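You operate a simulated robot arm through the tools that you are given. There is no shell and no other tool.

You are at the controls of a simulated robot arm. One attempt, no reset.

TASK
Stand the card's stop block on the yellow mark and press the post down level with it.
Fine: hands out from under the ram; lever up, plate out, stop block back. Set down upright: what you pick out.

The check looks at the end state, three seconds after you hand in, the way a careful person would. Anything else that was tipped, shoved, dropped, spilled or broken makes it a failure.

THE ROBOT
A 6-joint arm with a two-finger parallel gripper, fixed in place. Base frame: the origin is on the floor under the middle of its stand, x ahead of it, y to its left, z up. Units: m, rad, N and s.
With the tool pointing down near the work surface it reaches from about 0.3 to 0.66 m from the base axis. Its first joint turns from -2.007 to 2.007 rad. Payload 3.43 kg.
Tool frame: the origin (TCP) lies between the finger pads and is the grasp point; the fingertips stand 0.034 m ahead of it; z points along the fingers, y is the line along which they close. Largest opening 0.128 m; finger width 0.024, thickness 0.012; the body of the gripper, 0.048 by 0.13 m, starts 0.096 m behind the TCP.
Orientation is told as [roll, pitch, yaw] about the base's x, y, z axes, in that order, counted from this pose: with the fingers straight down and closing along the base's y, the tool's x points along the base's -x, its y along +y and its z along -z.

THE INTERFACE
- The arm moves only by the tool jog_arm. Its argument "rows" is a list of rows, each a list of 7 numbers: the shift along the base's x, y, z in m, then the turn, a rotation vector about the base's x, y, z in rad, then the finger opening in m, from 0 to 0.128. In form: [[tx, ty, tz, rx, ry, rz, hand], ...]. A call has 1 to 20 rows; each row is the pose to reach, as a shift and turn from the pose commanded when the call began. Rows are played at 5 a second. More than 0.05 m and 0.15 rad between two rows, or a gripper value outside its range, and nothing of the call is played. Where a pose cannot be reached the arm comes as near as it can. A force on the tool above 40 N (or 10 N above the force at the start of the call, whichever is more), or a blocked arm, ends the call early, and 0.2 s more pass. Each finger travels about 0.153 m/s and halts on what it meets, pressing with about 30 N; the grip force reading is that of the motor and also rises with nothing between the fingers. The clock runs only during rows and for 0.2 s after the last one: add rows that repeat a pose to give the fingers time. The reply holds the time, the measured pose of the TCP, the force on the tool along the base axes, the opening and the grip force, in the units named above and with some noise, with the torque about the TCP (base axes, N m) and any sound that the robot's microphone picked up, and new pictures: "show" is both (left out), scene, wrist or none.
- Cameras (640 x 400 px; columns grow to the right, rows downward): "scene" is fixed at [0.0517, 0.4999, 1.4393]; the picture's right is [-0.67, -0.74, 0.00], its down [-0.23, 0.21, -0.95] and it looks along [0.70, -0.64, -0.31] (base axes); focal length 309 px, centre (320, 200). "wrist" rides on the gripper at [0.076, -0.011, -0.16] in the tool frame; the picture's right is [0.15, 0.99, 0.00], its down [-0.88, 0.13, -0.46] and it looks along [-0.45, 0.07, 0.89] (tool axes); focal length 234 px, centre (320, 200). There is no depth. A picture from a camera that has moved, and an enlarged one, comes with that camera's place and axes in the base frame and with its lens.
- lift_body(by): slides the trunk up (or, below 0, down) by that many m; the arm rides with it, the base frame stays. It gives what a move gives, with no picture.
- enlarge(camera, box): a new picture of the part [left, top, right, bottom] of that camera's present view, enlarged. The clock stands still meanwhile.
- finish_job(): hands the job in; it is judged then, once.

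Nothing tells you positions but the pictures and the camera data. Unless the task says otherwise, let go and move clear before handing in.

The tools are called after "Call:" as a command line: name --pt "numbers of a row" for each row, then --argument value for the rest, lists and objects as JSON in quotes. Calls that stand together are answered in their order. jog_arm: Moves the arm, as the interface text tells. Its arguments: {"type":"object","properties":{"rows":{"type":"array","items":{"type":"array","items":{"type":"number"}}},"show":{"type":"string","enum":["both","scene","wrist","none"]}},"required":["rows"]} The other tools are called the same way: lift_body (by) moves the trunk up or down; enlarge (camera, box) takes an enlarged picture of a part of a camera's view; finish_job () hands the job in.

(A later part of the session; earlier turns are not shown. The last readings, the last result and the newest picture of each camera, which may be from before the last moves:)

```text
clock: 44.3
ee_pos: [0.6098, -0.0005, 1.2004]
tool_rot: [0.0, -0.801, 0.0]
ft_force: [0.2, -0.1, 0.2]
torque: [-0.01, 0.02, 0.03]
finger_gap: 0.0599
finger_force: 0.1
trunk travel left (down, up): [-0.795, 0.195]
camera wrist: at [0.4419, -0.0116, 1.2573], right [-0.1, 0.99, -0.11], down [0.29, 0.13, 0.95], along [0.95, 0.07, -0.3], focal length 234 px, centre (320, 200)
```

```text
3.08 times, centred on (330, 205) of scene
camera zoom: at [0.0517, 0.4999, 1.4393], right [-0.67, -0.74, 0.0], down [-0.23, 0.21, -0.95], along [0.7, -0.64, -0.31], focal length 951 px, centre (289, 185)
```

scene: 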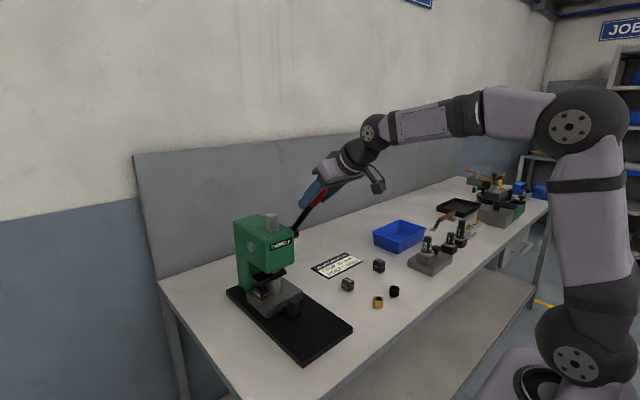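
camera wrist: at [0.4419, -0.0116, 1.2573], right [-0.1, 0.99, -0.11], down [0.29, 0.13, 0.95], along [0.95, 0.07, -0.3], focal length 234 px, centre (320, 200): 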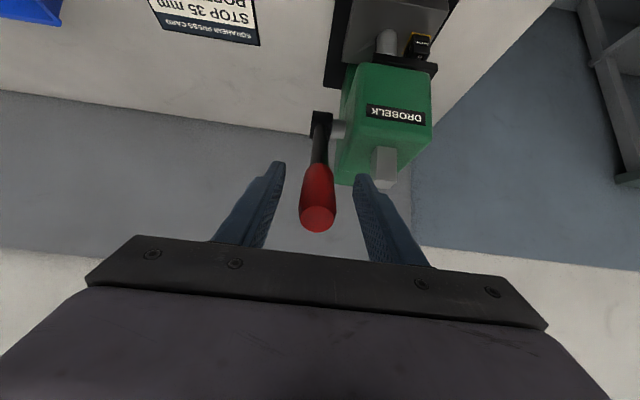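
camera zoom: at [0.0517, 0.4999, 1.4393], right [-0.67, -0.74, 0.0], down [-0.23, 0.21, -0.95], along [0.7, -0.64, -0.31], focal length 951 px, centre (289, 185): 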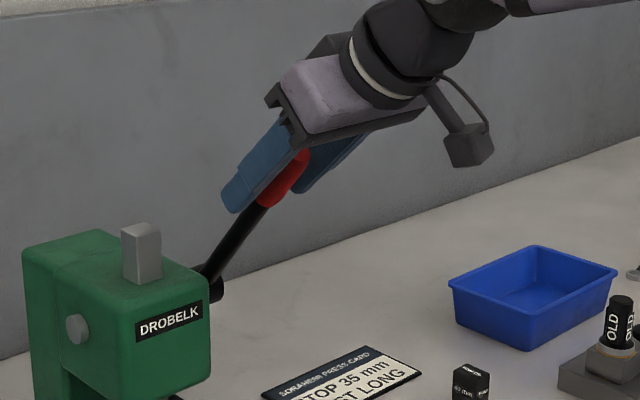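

The pads straddle the red grip, centred to about a millimetre. I'll close on it.

Call:
jog_arm --pt "0 0 0 0 0 0 0.045" --pt "0 0 0 0 0 0 0.03" --pt "0 0 0 0 0 0 0.01" --pt "0 0 0 0 0 0 0.01" --show "wrist"

```text
clock: 45.3
ee_pos: [0.6095, -0.0024, 1.1995]
tool_rot: [0.0, -0.799, -0.001]
ft_force: [-0.1, -5.9, -1.4]
torque: [-0.2, -0.27, -0.15]
finger_gap: 0.0306
finger_force: 45.6
trunk travel left (down, up): [-0.795, 0.195]
camera wrist: at [0.4422, -0.013, 1.2571], right [-0.1, 0.99, -0.1], down [0.29, 0.13, 0.95], along [0.95, 0.07, -0.3], focal length 234 px, centre (320, 200)
```

wrist: 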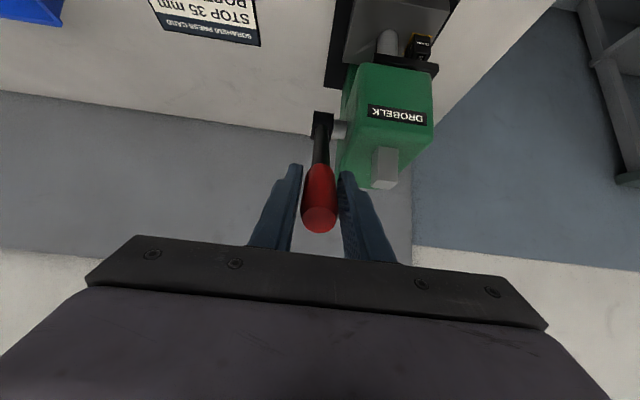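

Gripped at 30.6 mm. I'll start swinging the lever down along its arc about the hub in small steps and read the forces.

Call:
jog_arm --pt "-0.0055 0 -0.0044 0 0 0 0.01" --pt "-0.0119 0 -0.01 0 0 0 0.01" --pt "-0.0179 0 -0.016 0 0 0 0.01" --pt "-0.0179 0 -0.016 0 0 0 0.01" --show "scene"

Call:
enlarge --camera "scene" --box '[220, 190, 340, 320]'

```text
clock: 46.3
ee_pos: [0.5928, -0.0013, 1.1837]
tool_rot: [0.002, -0.802, -0.001]
ft_force: [7.2, -7.6, 5.8]
torque: [-0.09, -1.37, 0.01]
finger_gap: 0.0308
finger_force: 44.6
trunk travel left (down, up): [-0.795, 0.195]
```

scene: 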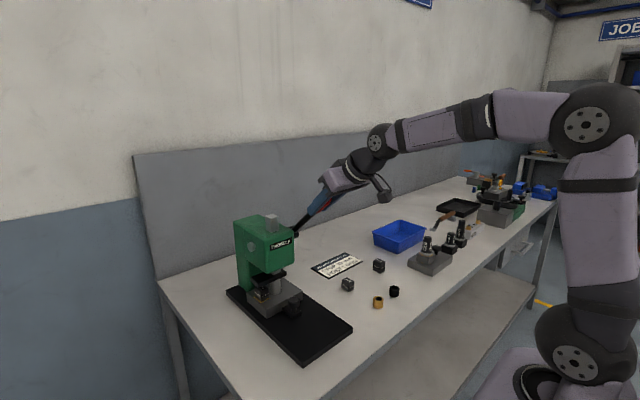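

```text
3.08 times, centred on (280, 255) of scene
camera zoom: at [0.0517, 0.4999, 1.4393], right [-0.67, -0.74, 0.0], down [-0.23, 0.21, -0.95], along [0.7, -0.64, -0.31], focal length 951 px, centre (443, 31)
```

zoom: 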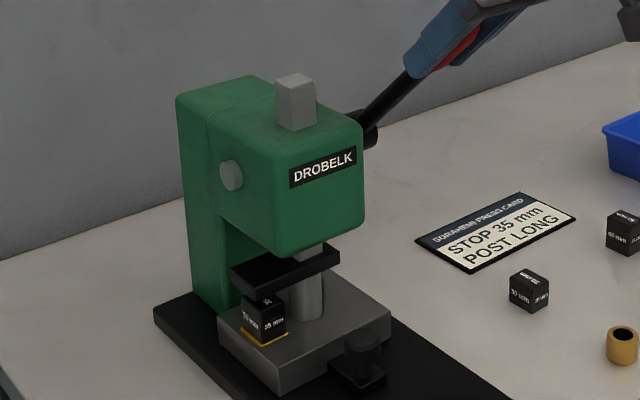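

The lever turns and the ram comes down, with about 9 N at the handle. I'll continue along the arc.

Call:
jog_arm --pt "-0.0058 0.0 -0.0062 0 0 0 0.01" --pt "-0.0112 0.0 -0.0128 0 0 0 0.01" --pt "-0.0162 0.0 -0.0196 0 0 0 0.01" --pt "-0.0209 0.0 -0.0267 0 0 0 0.01" --pt "-0.0209 0.0 -0.0267 0 0 0 0.01" --show "scene"

Call:
enlarge --camera "scene" --box '[220, 190, 340, 320]'

Call:
enlarge --camera "scene" --box '[235, 255, 305, 325]'

```text
clock: 47.5
ee_pos: [0.5699, -0.0021, 1.1554]
tool_rot: [0.002, -0.797, 0.0]
ft_force: [1.3, -9.8, 2.1]
torque: [0.0, -0.44, -0.12]
finger_gap: 0.0308
finger_force: 45.0
trunk travel left (down, up): [-0.795, 0.195]
```

scene: 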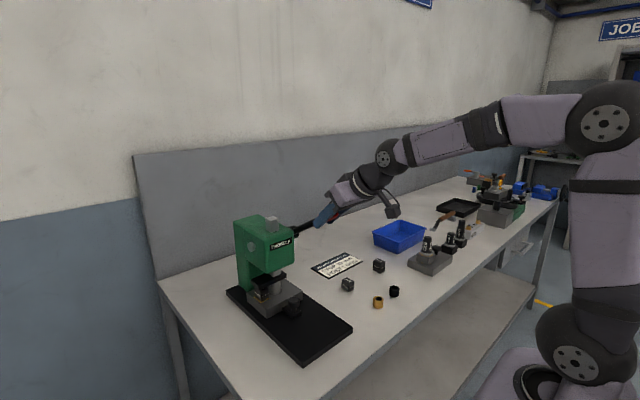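

```text
3.08 times, centred on (280, 255) of scene
camera zoom: at [0.0517, 0.4999, 1.4393], right [-0.67, -0.74, 0.0], down [-0.23, 0.21, -0.95], along [0.7, -0.64, -0.31], focal length 951 px, centre (443, 31)
```

zoom: 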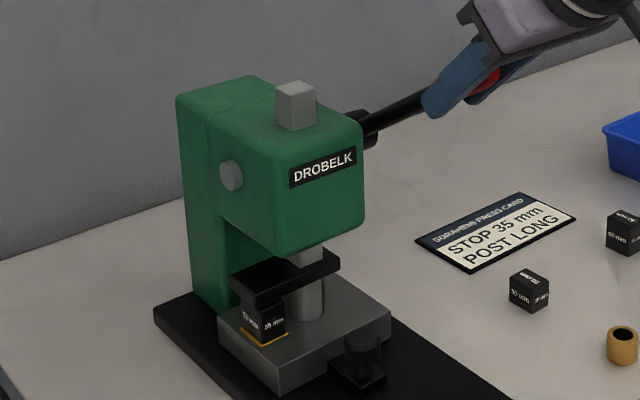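

```text
5.71 times, centred on (270, 290) of scene
camera zoom: at [0.0517, 0.4999, 1.4393], right [-0.67, -0.74, 0.0], down [-0.23, 0.21, -0.95], along [0.7, -0.64, -0.31], focal length 1766 px, centre (606, -314)
```

zoom: 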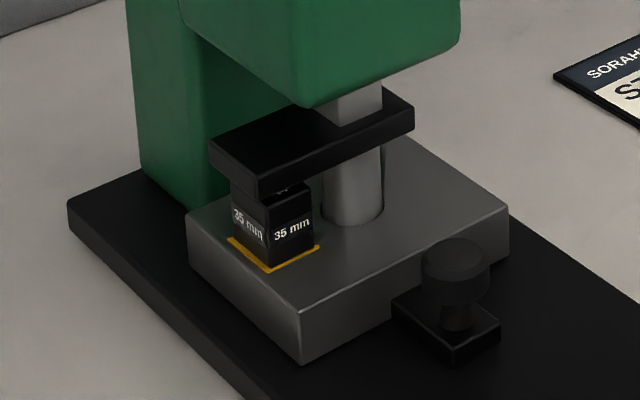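

The pad is now just above the block. I'll continue in smaller steps and look for the stop.

Call:
jog_arm --pt "-0.0015 0.0 -0.0024 0 0 0 0.01" --pt "-0.0029 0.0 -0.0048 0 0 0 0.01" --pt "-0.0043 0.0 -0.0072 0 0 0 0.01" --pt "-0.0056 0.0 -0.0097 0 0 0 0.01" --pt "-0.0056 0.0 -0.0097 0 0 0 0.01" --show "none"

Call:
enlarge --camera "scene" --box '[235, 255, 305, 325]'

```text
clock: 48.7
ee_pos: [0.5657, -0.0019, 1.1487]
tool_rot: [0.003, -0.803, -0.002]
ft_force: [3.8, -8.0, 7.0]
torque: [-0.01, -1.39, -0.06]
finger_gap: 0.0308
finger_force: 45.3
trunk travel left (down, up): [-0.795, 0.195]
```

```text
5.71 times, centred on (270, 290) of scene
camera zoom: at [0.0517, 0.4999, 1.4393], right [-0.67, -0.74, 0.0], down [-0.23, 0.21, -0.95], along [0.7, -0.64, -0.31], focal length 1766 px, centre (606, -314)
```

zoom: 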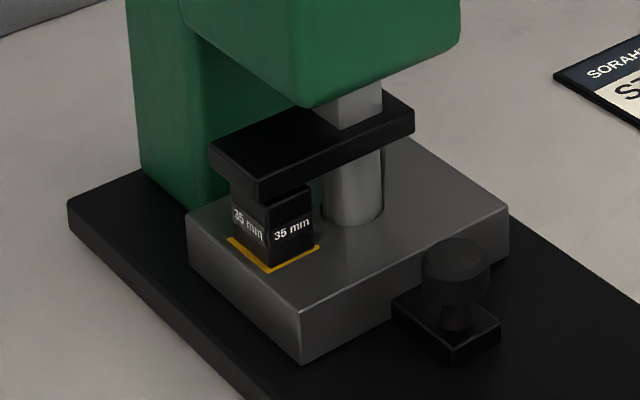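

Still moving with low force. Continuing in small steps.

Call:
jog_arm --pt "-0.0013 0.0 -0.0025 0 0 0 0.01" --pt "-0.0026 0.0 -0.0051 0 0 0 0.01" --pt "-0.0038 0.0 -0.0077 0 0 0 0.01" --pt "-0.005 0.0 -0.0102 0 0 0 0.01" --pt "-0.005 0.0 -0.0102 0 0 0 0.01" --show "none"

Call:
enlarge --camera "scene" --box '[235, 255, 305, 325]'

```text
clock: 49.9
ee_pos: [0.5608, -0.0021, 1.1378]
tool_rot: [0.002, -0.801, -0.001]
ft_force: [1.7, -6.7, 8.2]
torque: [0.03, -1.27, -0.04]
finger_gap: 0.0307
finger_force: 45.3
trunk travel left (down, up): [-0.795, 0.195]
```

```text
5.71 times, centred on (270, 290) of scene
camera zoom: at [0.0517, 0.4999, 1.4393], right [-0.67, -0.74, 0.0], down [-0.23, 0.21, -0.95], along [0.7, -0.64, -0.31], focal length 1766 px, centre (606, -314)
```

zoom: 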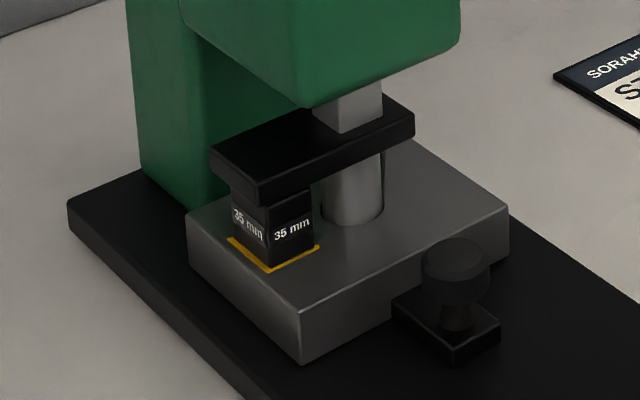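

The pad keeps dropping toward the block top. Continuing.

Call:
jog_arm --pt "-0.0011 0.0 -0.0026 0 0 0 0.01" --pt "-0.0022 0.0 -0.0052 0 0 0 0.01" --pt "-0.0032 0.0 -0.0078 0 0 0 0.01" --pt "-0.0042 0.0 -0.0105 0 0 0 0.01" --pt "-0.0042 0.0 -0.0105 0 0 0 0.01" --show "none"

Call:
enlarge --camera "scene" --box '[235, 255, 305, 325]'

```text
clock: 51.1
ee_pos: [0.5559, -0.0021, 1.1256]
tool_rot: [0.001, -0.802, -0.001]
ft_force: [1.1, -7.7, 9.5]
torque: [0.03, -1.41, 0.04]
finger_gap: 0.0309
finger_force: 44.9
trunk travel left (down, up): [-0.795, 0.195]
```

```text
5.71 times, centred on (270, 290) of scene
camera zoom: at [0.0517, 0.4999, 1.4393], right [-0.67, -0.74, 0.0], down [-0.23, 0.21, -0.95], along [0.7, -0.64, -0.31], focal length 1766 px, centre (606, -314)
```

zoom: 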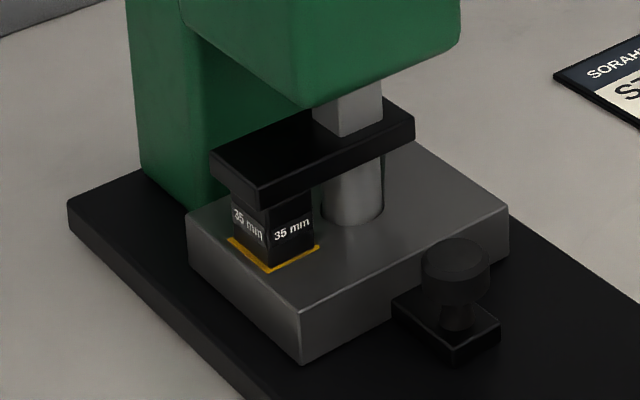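

The pad is about a millimetre or two above the block. Continuing until it bottoms on the block and the force rises.

Call:
jog_arm --pt "-0.001 0.0 -0.0027 0 0 0 0.01" --pt "-0.0019 0.0 -0.0053 0 0 0 0.01" --pt "-0.0027 0.0 -0.008 0 0 0 0.01" --pt "-0.0035 0.0 -0.0107 0 0 0 0.01" --pt "-0.0035 0.0 -0.0107 0 0 0 0.01" --show "none"

Call:
enlarge --camera "scene" --box '[235, 255, 305, 325]'

```text
clock: 52.3
ee_pos: [0.5525, -0.0018, 1.1165]
tool_rot: [0.001, -0.802, -0.002]
ft_force: [-1.2, -7.9, 9.9]
torque: [0.01, -1.19, -0.04]
finger_gap: 0.0309
finger_force: 44.4
trunk travel left (down, up): [-0.795, 0.195]
```

```text
5.71 times, centred on (270, 290) of scene
camera zoom: at [0.0517, 0.4999, 1.4393], right [-0.67, -0.74, 0.0], down [-0.23, 0.21, -0.95], along [0.7, -0.64, -0.31], focal length 1766 px, centre (606, -314)
```

zoom: 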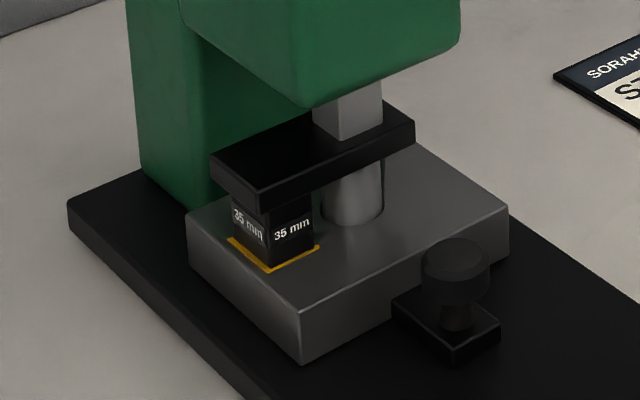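

Resistance is steady near 10 N (post moving). Continuing along the arc.

Call:
jog_arm --pt "-0.0008 0.0 -0.0027 0 0 0 0.01" --pt "-0.0015 0.0 -0.0055 0 0 0 0.01" --pt "-0.0022 0.0 -0.0082 0 0 0 0.01" --pt "-0.0028 0.0 -0.011 0 0 0 0.01" --pt "-0.0028 0.0 -0.011 0 0 0 0.01" --show "none"

Call:
enlarge --camera "scene" --box '[235, 255, 305, 325]'

```text
clock: 53.5
ee_pos: [0.5497, -0.0019, 1.1116]
tool_rot: [0.003, -0.822, -0.002]
ft_force: [-0.8, -7.2, 34.6]
torque: [0.01, 0.62, -0.04]
finger_gap: 0.0306
finger_force: 44.8
trunk travel left (down, up): [-0.795, 0.195]
```

```text
5.71 times, centred on (270, 290) of scene
camera zoom: at [0.0517, 0.4999, 1.4393], right [-0.67, -0.74, 0.0], down [-0.23, 0.21, -0.95], along [0.7, -0.64, -0.31], focal length 1766 px, centre (606, -314)
```

zoom: 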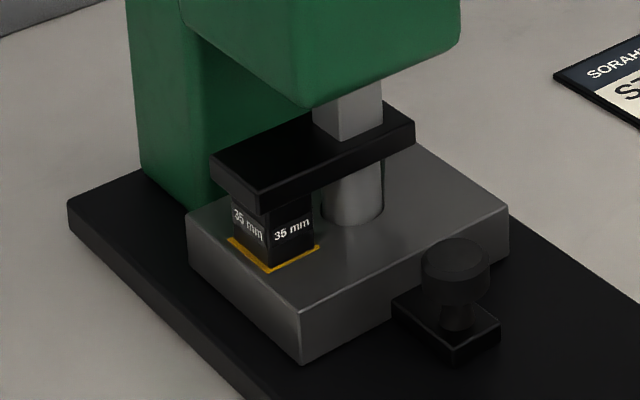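

The force jumped to 35 N with the ram stopped on the block. I'll hold that for a moment to make sure the post is fully level, then check.

Call:
jog_arm --pt "0 0.0 -0.0005 0 0 0 0.01" --pt "0 0.0 -0.0005 0 0 0 0.01" --pt "0 0.0 -0.0005 0 0 0 0.01" --show "both"

Call:
enlarge --camera "scene" --box '[250, 270, 290, 310]'

Call:
enlarge --camera "scene" --box '[220, 190, 380, 320]'

```text
clock: 54.3
ee_pos: [0.5501, -0.0014, 1.1119]
tool_rot: [0.001, -0.824, -0.004]
ft_force: [-3.3, -6.6, 36.6]
torque: [0.02, 0.3, 0.04]
finger_gap: 0.0307
finger_force: 44.8
trunk travel left (down, up): [-0.795, 0.195]
camera wrist: at [0.3821, -0.013, 1.166], right [-0.1, 0.99, -0.11], down [0.26, 0.13, 0.96], along [0.96, 0.07, -0.27], focal length 234 px, centre (320, 200)
```

scene: 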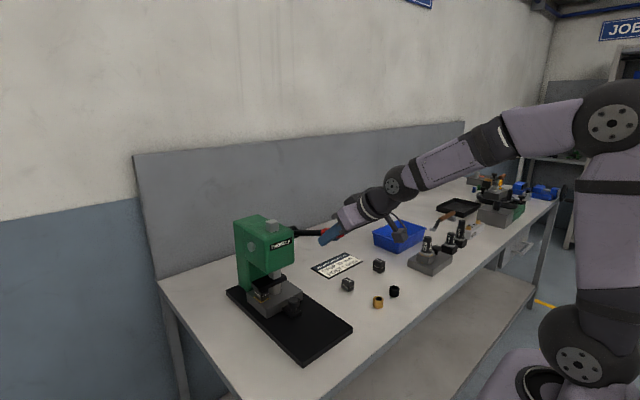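
wrist: 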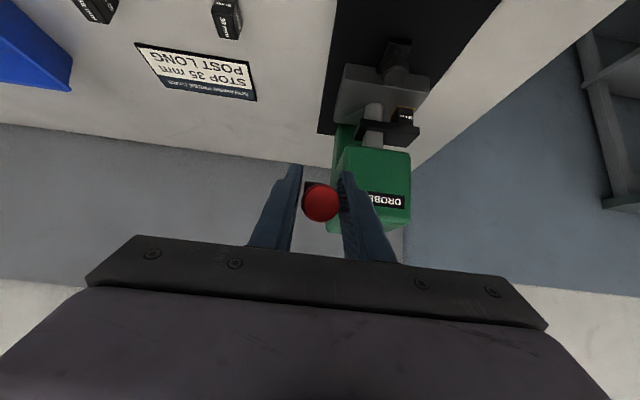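

```text
10.00 times, centred on (270, 290) of scene
camera zoom: at [0.0517, 0.4999, 1.4393], right [-0.67, -0.74, 0.0], down [-0.23, 0.21, -0.95], along [0.7, -0.64, -0.31], focal length 3091 px, centre (820, -700)
```

zoom: 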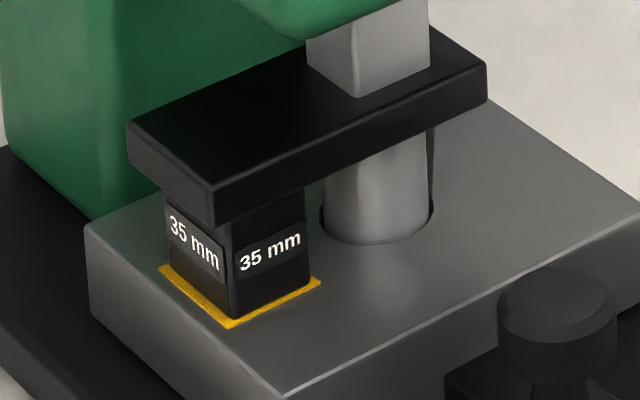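

```text
3.08 times, centred on (300, 255) of scene
camera zoom: at [0.0517, 0.4999, 1.4393], right [-0.67, -0.74, 0.0], down [-0.23, 0.21, -0.95], along [0.7, -0.64, -0.31], focal length 951 px, centre (382, 31)
```

zoom: 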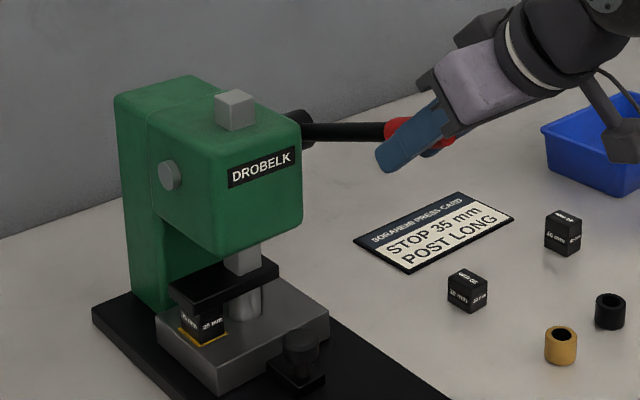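

The ram pad is seated on the block. I'll bring the lever back up along the same arc.

Call:
jog_arm --pt "0.001 0 0.005 0 0 0 0.01" --pt "0.0028 0 0.011 0 0 0 0.01" --pt "0.0063 0 0.0217 0 0 0 0.01" --pt "0.0105 0 0.0322 0 0 0 0.01" --pt "0.0155 0 0.0424 0 0 0 0.01" --pt "0.0211 0 0.0521 0 0 0 0.01" --pt "0.0274 0 0.0615 0 0 0 0.01" --pt "0.0344 0 0.0704 0 0 0 0.01" --pt "0.042 0 0.0788 0 0 0 0.01" --pt "0.0501 0 0.0867 0 0 0 0.01" --pt "0.0501 0 0.0867 0 0 0 0.01"

Call:
enlarge --camera "scene" --box '[235, 255, 305, 325]'

Call:
enlarge --camera "scene" --box '[220, 170, 380, 300]'

```text
clock: 56.7
ee_pos: [0.5988, -0.0016, 1.1895]
tool_rot: [0.001, -0.794, 0.001]
ft_force: [-9.3, -5.4, -8.2]
torque: [-0.07, 1.19, -0.02]
finger_gap: 0.0306
finger_force: 44.8
trunk travel left (down, up): [-0.795, 0.195]
camera wrist: at [0.4315, -0.0131, 1.2469], right [-0.1, 0.99, -0.1], down [0.29, 0.13, 0.95], along [0.95, 0.07, -0.3], focal length 234 px, centre (320, 200)
```

scene: 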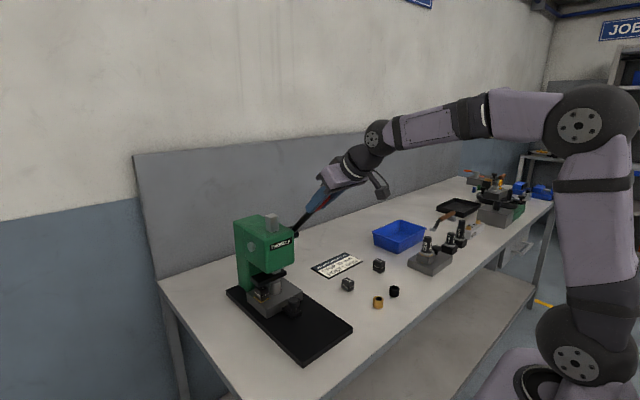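
wrist: 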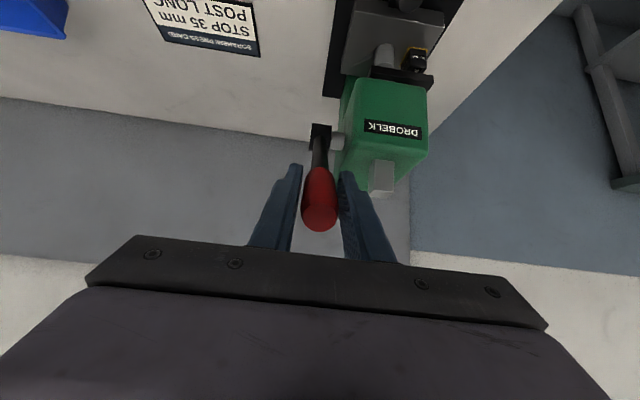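

```text
5.71 times, centred on (270, 290) of scene
camera zoom: at [0.0517, 0.4999, 1.4393], right [-0.67, -0.74, 0.0], down [-0.23, 0.21, -0.95], along [0.7, -0.64, -0.31], focal length 1766 px, centre (606, -314)
```

zoom: 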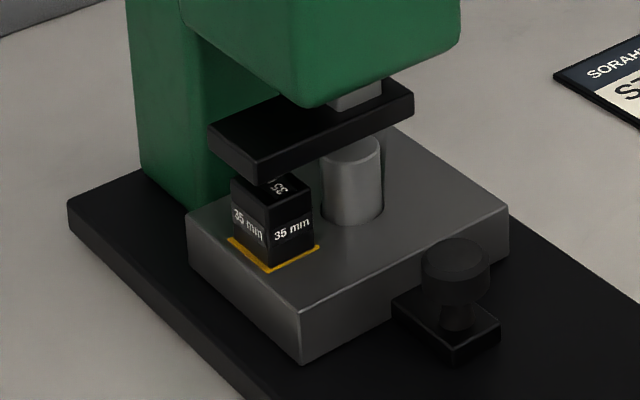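

```text
3.08 times, centred on (300, 235) of scene
camera zoom: at [0.0517, 0.4999, 1.4393], right [-0.67, -0.74, 0.0], down [-0.23, 0.21, -0.95], along [0.7, -0.64, -0.31], focal length 951 px, centre (382, 92)
```

zoom: 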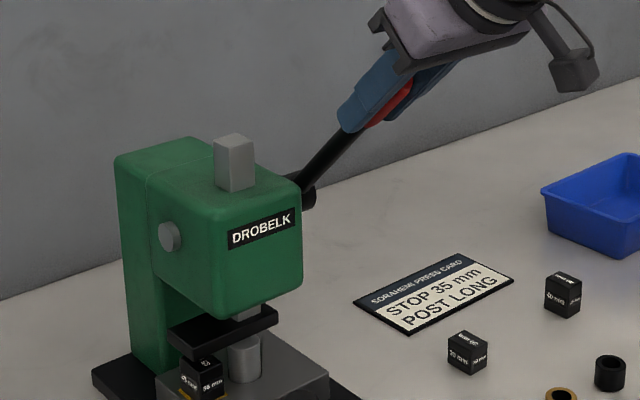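

The post stayed down and the pad is lifting clear. I'll bring the lever to its original angle.

Call:
jog_arm --pt "0.005 0 0.0042 0 0 0 0.01" --pt "0.0098 0 0.0081 0 0 0 0.01" --pt "0.0098 0 0.0081 0 0 0 0.01" --pt "0.0098 0 0.0081 0 0 0 0.01"

Call:
enlarge --camera "scene" --box '[235, 255, 305, 325]'

```text
clock: 57.7
ee_pos: [0.6085, -0.0016, 1.1971]
tool_rot: [0.002, -0.794, -0.002]
ft_force: [-10.0, -6.4, -7.7]
torque: [-0.04, 1.15, -0.04]
finger_gap: 0.0305
finger_force: 44.9
trunk travel left (down, up): [-0.795, 0.195]
camera wrist: at [0.441, -0.0131, 1.2555], right [-0.1, 0.99, -0.1], down [0.29, 0.13, 0.95], along [0.95, 0.07, -0.3], focal length 234 px, centre (320, 200)
```

scene: 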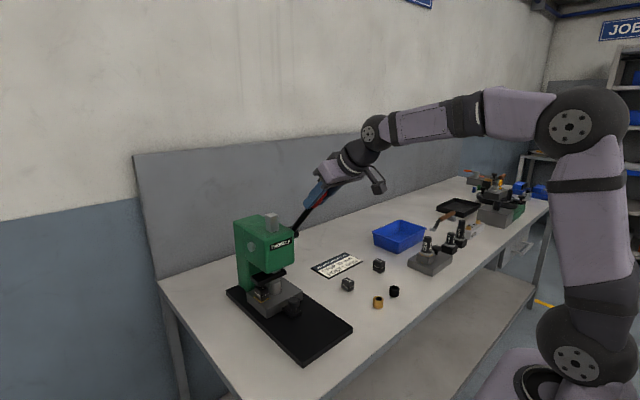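
wrist: 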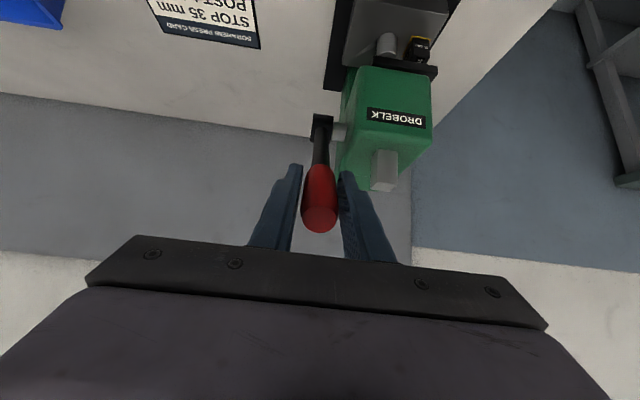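

```text
5.71 times, centred on (270, 290) of scene
camera zoom: at [0.0517, 0.4999, 1.4393], right [-0.67, -0.74, 0.0], down [-0.23, 0.21, -0.95], along [0.7, -0.64, -0.31], focal length 1766 px, centre (606, -314)
```

zoom: 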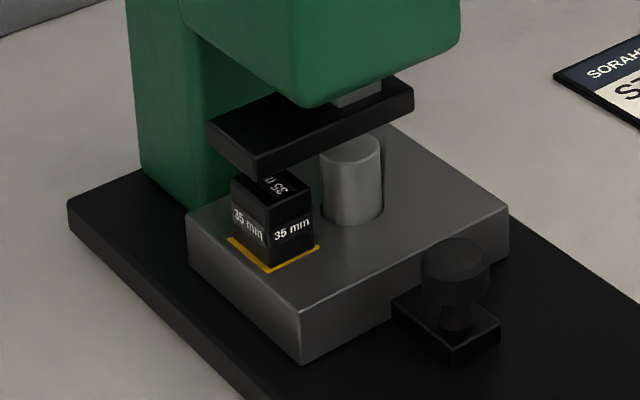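

The ram and lever are back to their starting positions. I'll open the fingers and back off along the handle.

Call:
jog_arm --pt "0 0 0 0 0 0 0.03" --pt "0 0 0 0 0 0 0.06" --pt "0 0 0 0 0 0 0.06" --pt "-0.02 0 0.016 0 0 0 0.06" --pt "-0.045 0 0.036 0 0 0 0.06" --pt "-0.075 0 0.06 0 0 0 0.06" --pt "-0.1 0 0.08 0 0 0 0.06" --pt "-0.12 0 0.096 0 0 0 0.06" --pt "-0.12 0 0.096 0 0 0 0.06"

Call:
enlarge --camera "scene" --box '[220, 170, 340, 320]'

Call:
enlarge --camera "wrist" --box '[300, 0, 440, 180]'

```text
clock: 59.7
ee_pos: [0.4924, 0.0001, 1.2944]
tool_rot: [0.002, -0.8, -0.001]
ft_force: [0.7, 0.4, -0.3]
torque: [-0.02, -0.03, -0.03]
finger_gap: 0.0599
finger_force: 0.0
trunk travel left (down, up): [-0.795, 0.195]
camera wrist: at [0.3237, -0.0112, 1.3511], right [-0.1, 0.99, -0.1], down [0.29, 0.13, 0.95], along [0.95, 0.07, -0.3], focal length 234 px, centre (320, 200)
```

scene: 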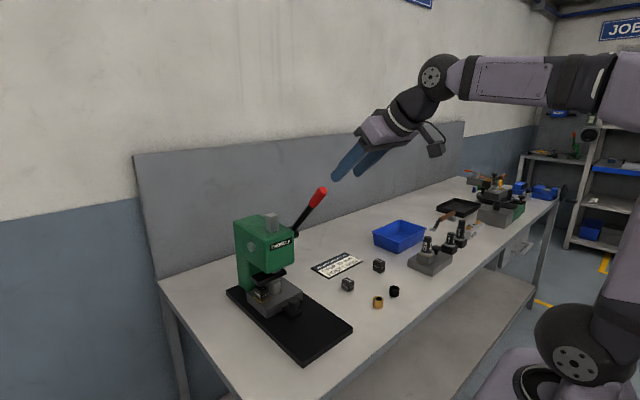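
wrist: 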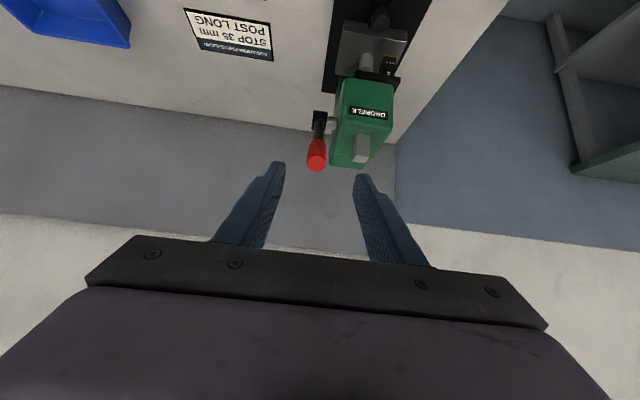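

```text
2.67 times, centred on (280, 245) of scene
camera zoom: at [0.0517, 0.4999, 1.4393], right [-0.67, -0.74, 0.0], down [-0.23, 0.21, -0.95], along [0.7, -0.64, -0.31], focal length 824 px, centre (427, 80)
```

zoom: 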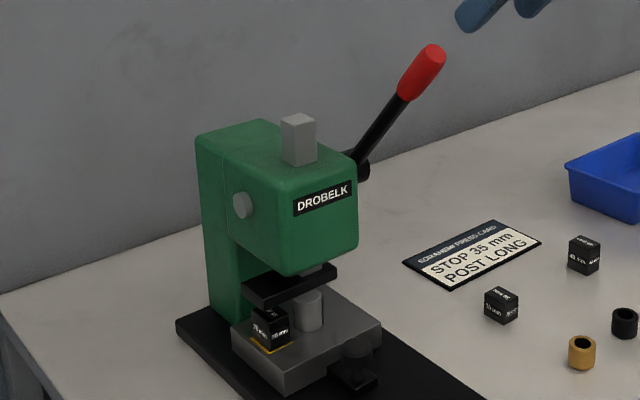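

```text
2.22 times, centred on (370, 90) of wrist
camera zoom: at [0.3237, -0.0112, 1.3511], right [-0.1, 0.99, -0.1], down [0.29, 0.13, 0.95], along [0.95, 0.07, -0.3], focal length 520 px, centre (209, 444)
```

zoom: 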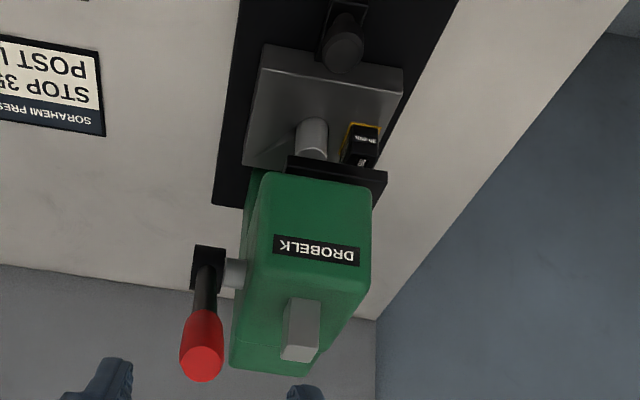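

The lever stays up. Next I'll go back to the plate's knob the way I came, to draw the plate out and see the post against the block.

Call:
jog_arm --pt "-0.02 0 -0.044 0 0.1 0 0.06" --pt "-0.03 0.01 -0.084 0 0.2 0 0.06" --pt "-0.035 0.02 -0.124 0 0.3 0 0.06" --pt "-0.04 0.03 -0.164 0 0.4 0 0.06" --pt "-0.03 0.055 -0.2 0 0.4 0 0.06" --pt "0.0 0.08 -0.225 0 0.4 0 0.06" --pt "0.035 0.08 -0.245 0 0.4 0 0.06" --pt "0.065 0.08 -0.265 0 0.4 0 0.06" --pt "0.065 0.08 -0.265 0 0.4 0 0.06"

Call:
enlarge --camera "wrist" --box '[220, 80, 420, 260]'

Call:
enlarge --camera "scene" --box '[230, 220, 340, 340]'

```text
clock: 61.7
ee_pos: [0.5549, 0.0797, 1.0304]
tool_rot: [0.0, -0.4, 0.001]
ft_force: [0.2, -0.7, -0.8]
torque: [0.0, -0.01, 0.0]
finger_gap: 0.0599
finger_force: 0.1
trunk travel left (down, up): [-0.795, 0.195]
camera wrist: at [0.4223, 0.0688, 1.1482], right [-0.13, 0.99, -0.06], down [0.63, 0.13, 0.76], along [0.76, 0.07, -0.64], focal length 234 px, centre (320, 200)
```

scene: 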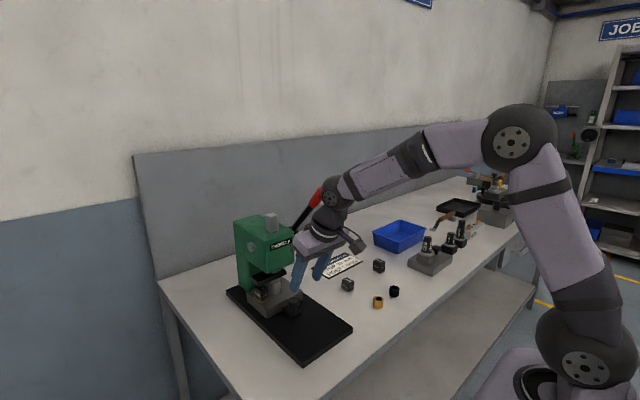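
wrist: 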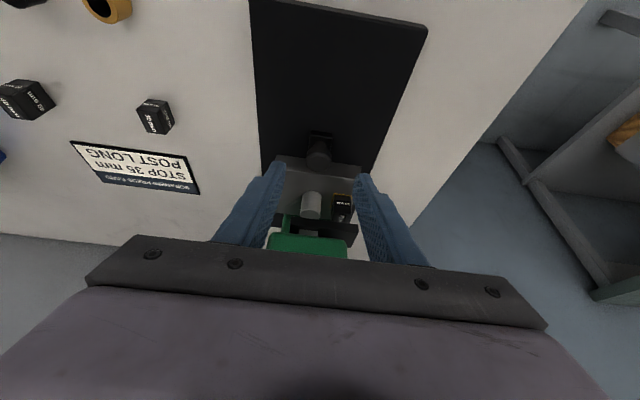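

```text
2.22 times, centred on (320, 170) of wrist
camera zoom: at [0.4223, 0.0688, 1.1482], right [-0.13, 0.99, -0.06], down [0.63, 0.13, 0.76], along [0.76, 0.07, -0.64], focal length 520 px, centre (320, 267)
```

zoom: 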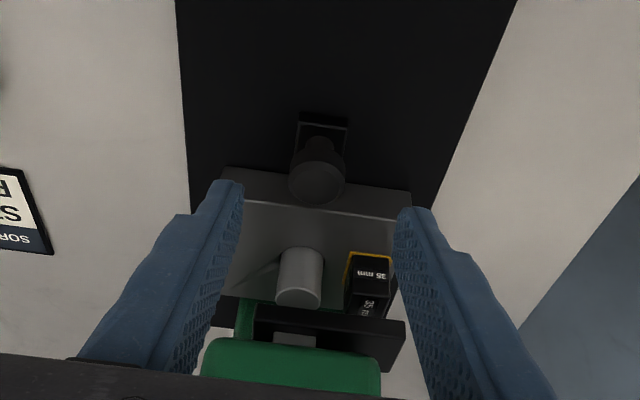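

```text
3.33 times, centred on (285, 280) of scene
camera zoom: at [0.0517, 0.4999, 1.4393], right [-0.67, -0.74, 0.0], down [-0.23, 0.21, -0.95], along [0.7, -0.64, -0.31], focal length 1030 px, centre (437, -67)
```

zoom: 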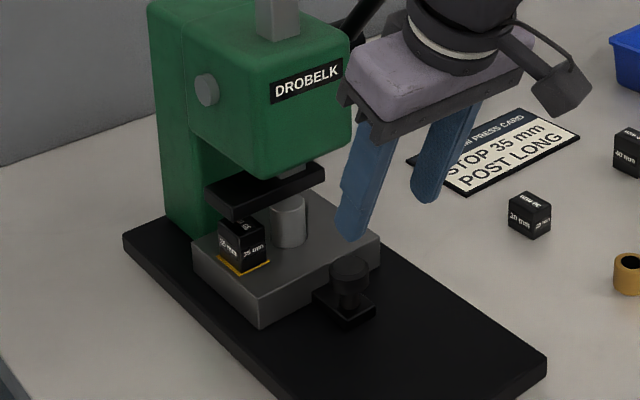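

The knob is where I left it, about (0.612, 0.081). I'll come down over it as before.

Call:
jog_arm --pt "0.012 0 -0.018 0 0 0 0.06" --pt "0.03 0 -0.04 0 0 0 0.06" --pt "0.045 0 -0.072 0 0 0 0.06" --pt "0.052 0 -0.091 0 0 0 0.06" --pt "0.052 0 -0.091 0 0 0 0.06" --show "wrist"

Call:
enlarge --camera "wrist" --box '[240, 100, 400, 260]'

```text
clock: 62.9
ee_pos: [0.6078, 0.0793, 0.9378]
tool_rot: [0.001, -0.401, 0.0]
ft_force: [1.0, 0.7, 0.2]
torque: [0.03, 0.04, 0.05]
finger_gap: 0.0601
finger_force: 0.1
trunk travel left (down, up): [-0.795, 0.195]
camera wrist: at [0.475, 0.0683, 1.0558], right [-0.13, 0.99, -0.06], down [0.63, 0.13, 0.76], along [0.76, 0.07, -0.64], focal length 234 px, centre (320, 200)
```

wrist: 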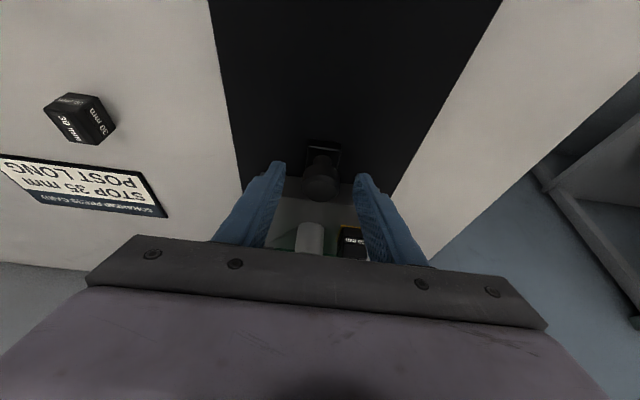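

```text
2.50 times, centred on (320, 180) of wrist
camera zoom: at [0.475, 0.0683, 1.0558], right [-0.13, 0.99, -0.06], down [0.63, 0.13, 0.76], along [0.76, 0.07, -0.64], focal length 585 px, centre (320, 250)
```

zoom: 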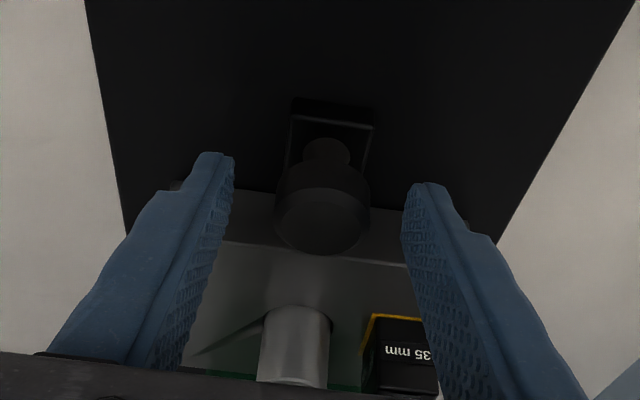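

The knob is between the fingers. I'll close and then pull gently.

Call:
jog_arm --pt "0 0.0005 0 0 0 0 0.045" --pt "0 0.0005 0 0 0 0 0.03" --pt "0 0.0005 0 0 0 0 0.015" --pt "0 0.0005 0 0 0 0 0.015" --show "none"

```text
clock: 63.9
ee_pos: [0.6067, 0.079, 0.9372]
tool_rot: [-0.001, -0.4, 0.0]
ft_force: [-0.1, 0.4, -1.6]
torque: [-0.01, -0.28, 0.01]
finger_gap: 0.0302
finger_force: 45.6
trunk travel left (down, up): [-0.795, 0.195]
```

Call:
jog_arm --pt "-0.002 0 0 0 0 0 0.015" --pt "-0.006 0 0 0 0 0 0.015" --pt "-0.012 0 0 0 0 0 0.015" --pt "-0.02 0 0 0 0 0 0.015" --pt "-0.028 0 0 0 0 0 0.015" --pt "-0.036 0 0 0 0 0 0.015" --pt "-0.044 0 0 0 0 0 0.015" --pt "-0.052 0 0 0 0 0 0.015" --pt "-0.06 0 0 0 0 0 0.015" --pt "-0.066 0 0 0 0 0 0.015" --pt "-0.07 0 0 0 0 0 0.015" --pt "-0.07 0 0 0 0 0 0.015"

Call:
enlarge --camera "scene" --box '[235, 250, 325, 340]'

```text
clock: 66.5
ee_pos: [0.5377, 0.0799, 0.9392]
tool_rot: [0.002, -0.401, -0.001]
ft_force: [0.8, -1.0, -6.8]
torque: [-0.02, -1.34, 0.1]
finger_gap: 0.0304
finger_force: 44.7
trunk travel left (down, up): [-0.795, 0.195]
camera wrist: at [0.4054, 0.069, 1.056], right [-0.13, 0.99, -0.06], down [0.63, 0.13, 0.76], along [0.76, 0.07, -0.65], focal length 234 px, centre (320, 200)
```

scene: 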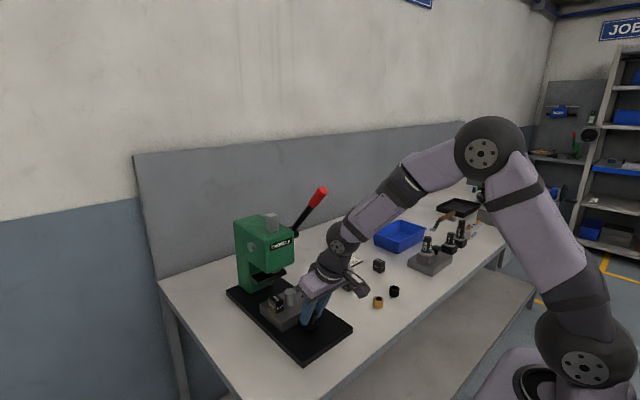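
wrist: 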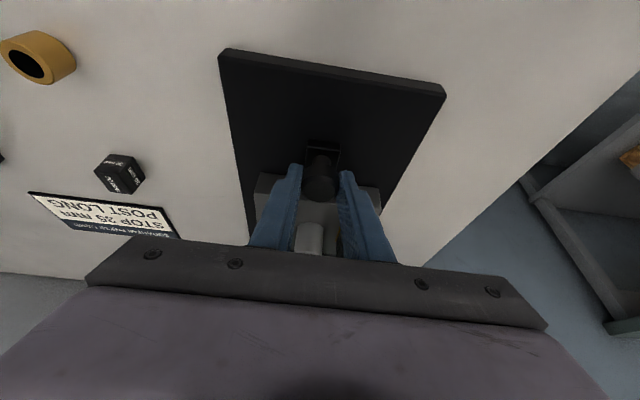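

```text
4.44 times, centred on (280, 295) of scene
camera zoom: at [0.0517, 0.4999, 1.4393], right [-0.67, -0.74, 0.0], down [-0.23, 0.21, -0.95], along [0.7, -0.64, -0.31], focal length 1374 px, centre (498, -222)
```

zoom: 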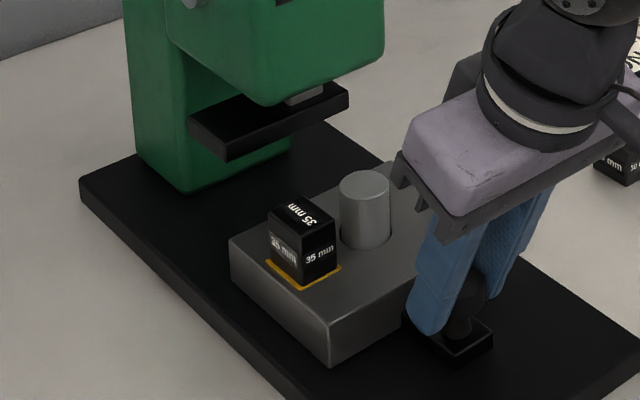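

The plate slides out with the block standing, and the post now looks level with the block. I'll pull the rest of the way out.

Call:
jog_arm --pt "-0.004 0 0 0 0 0 0.015" --pt "-0.012 0 0 0 0 0 0.015" --pt "-0.02 0 0 0 0 0 0.015" --pt "-0.028 0 0 0 0 0 0.015" --pt "-0.036 0 0 0 0 0 0.015" --pt "-0.044 0 0 0 0 0 0.015" --pt "-0.052 0 0 0 0 0 0.015" --pt "-0.06 0 0 0 0 0 0.015" --pt "-0.066 0 0 0 0 0 0.015" --pt "-0.07 0 0 0 0 0 0.015" --pt "-0.07 0 0 0 0 0 0.015"

Call:
enlarge --camera "scene" --box '[255, 270, 345, 360]'

```text
clock: 68.9
ee_pos: [0.4682, 0.081, 0.9367]
tool_rot: [0.001, -0.4, -0.001]
ft_force: [1.9, 0.6, -9.3]
torque: [0.04, -1.3, -0.02]
finger_gap: 0.0302
finger_force: 45.7
trunk travel left (down, up): [-0.795, 0.195]
camera wrist: at [0.3355, 0.069, 1.056], right [-0.14, 0.99, -0.06], down [0.63, 0.13, 0.76], along [0.76, 0.07, -0.65], focal length 234 px, centre (320, 200)
```

scene: 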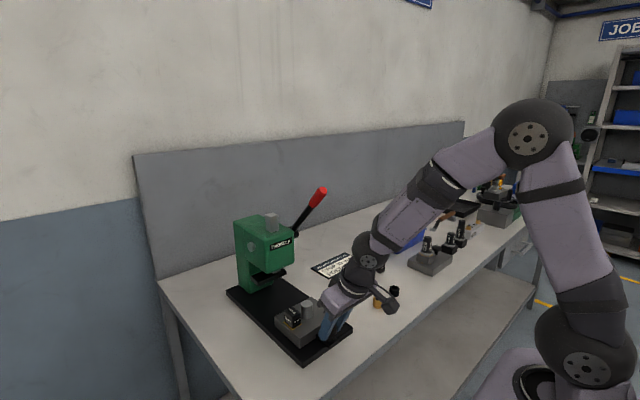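
wrist: 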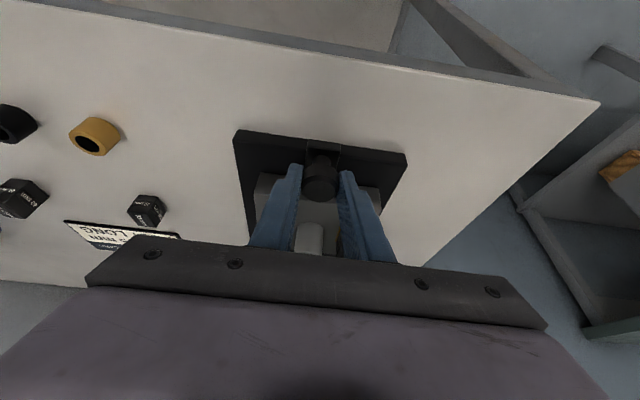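

```text
4.44 times, centred on (300, 315) of scene
camera zoom: at [0.0517, 0.4999, 1.4393], right [-0.67, -0.74, 0.0], down [-0.23, 0.21, -0.95], along [0.7, -0.64, -0.31], focal length 1374 px, centre (409, -311)
```

zoom: 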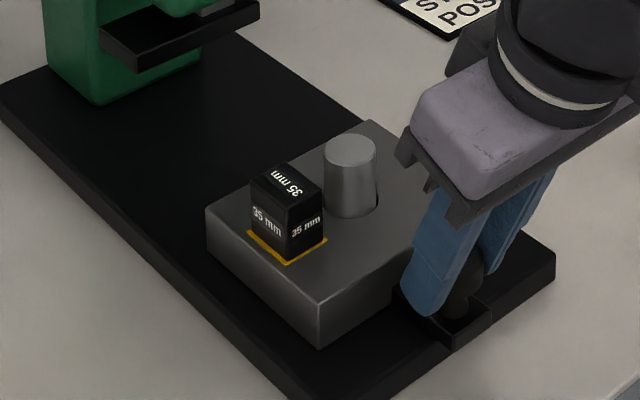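

The plate is back out at its original place. I'll open, back off and look at the post and block.

Call:
jog_arm --pt "0 0 0 0 0 0 0.035" --pt "0 0 0 0 0 0 0.06" --pt "0 0 0 0 0 0 0.06" --pt "-0.008 0 0.018 0 0 0 0.06" --pt "-0.02 0 0.05 0 0 0 0.06" --pt "-0.02 0 0.09 0 0.1 0 0.06" --pt "-0.02 0 0.11 0 0.2 0 0.06" --pt "-0.02 0 0.11 0 0.3 0 0.06" --pt "-0.02 0 0.11 0 0.4 0 0.06" --pt "-0.02 0 0.11 0 0.4 0 0.06"

Call:
enlarge --camera "scene" --box '[270, 290, 340, 350]'

Call:
enlarge --camera "wrist" --box '[240, 120, 400, 260]'

```text
clock: 71.1
ee_pos: [0.4462, 0.0808, 1.049]
tool_rot: [-0.001, 0.001, -0.001]
ft_force: [-0.4, 0.3, 0.2]
torque: [-0.06, -0.04, -0.01]
finger_gap: 0.0599
finger_force: 0.1
trunk travel left (down, up): [-0.795, 0.195]
camera wrist: at [0.371, 0.0693, 1.2093], right [-0.15, 0.99, 0.0], down [0.88, 0.13, 0.45], along [0.45, 0.07, -0.89], focal length 234 px, centre (320, 200)
```

scene: 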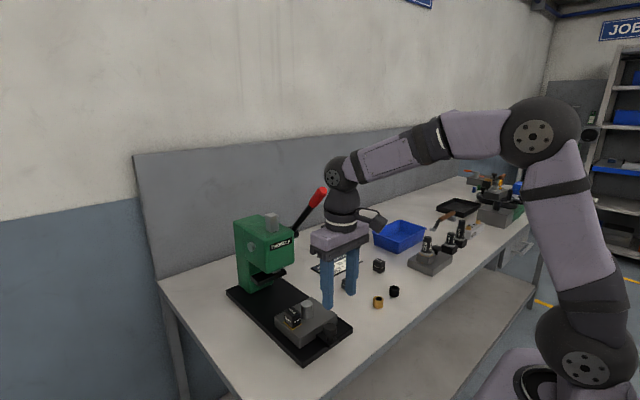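
wrist: 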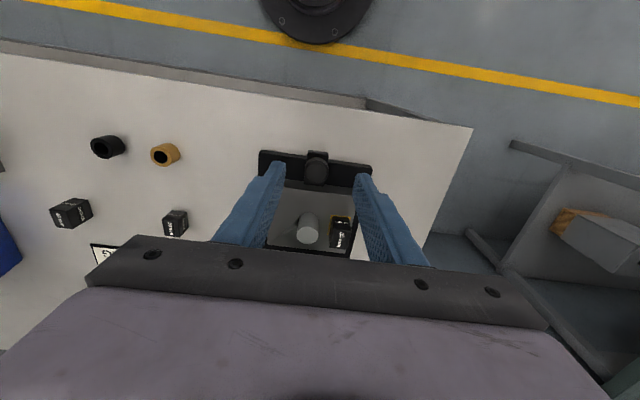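

```text
6.67 times, centred on (305, 320) of scene
camera zoom: at [0.0517, 0.4999, 1.4393], right [-0.67, -0.74, 0.0], down [-0.23, 0.21, -0.95], along [0.7, -0.64, -0.31], focal length 2061 px, centre (420, -600)
```

zoom: 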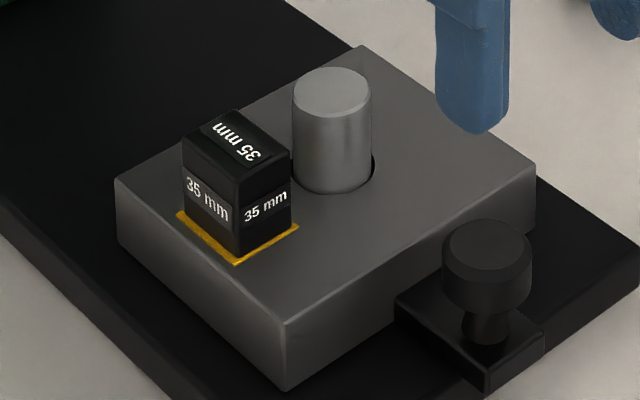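

```text
2.86 times, centred on (320, 190) of wrist
camera zoom: at [0.371, 0.0693, 1.2093], right [-0.15, 0.99, 0.0], down [0.88, 0.13, 0.45], along [0.45, 0.07, -0.89], focal length 669 px, centre (320, 229)
```

zoom: 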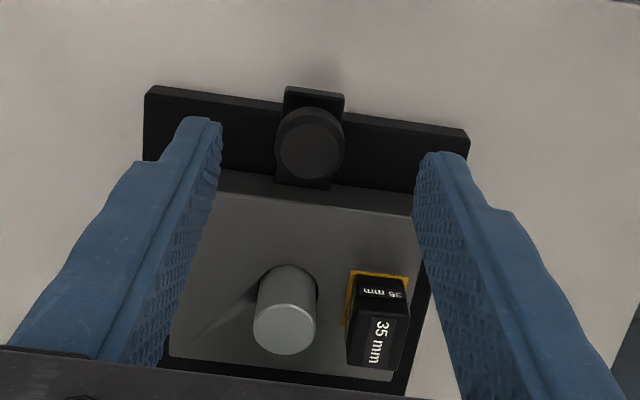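

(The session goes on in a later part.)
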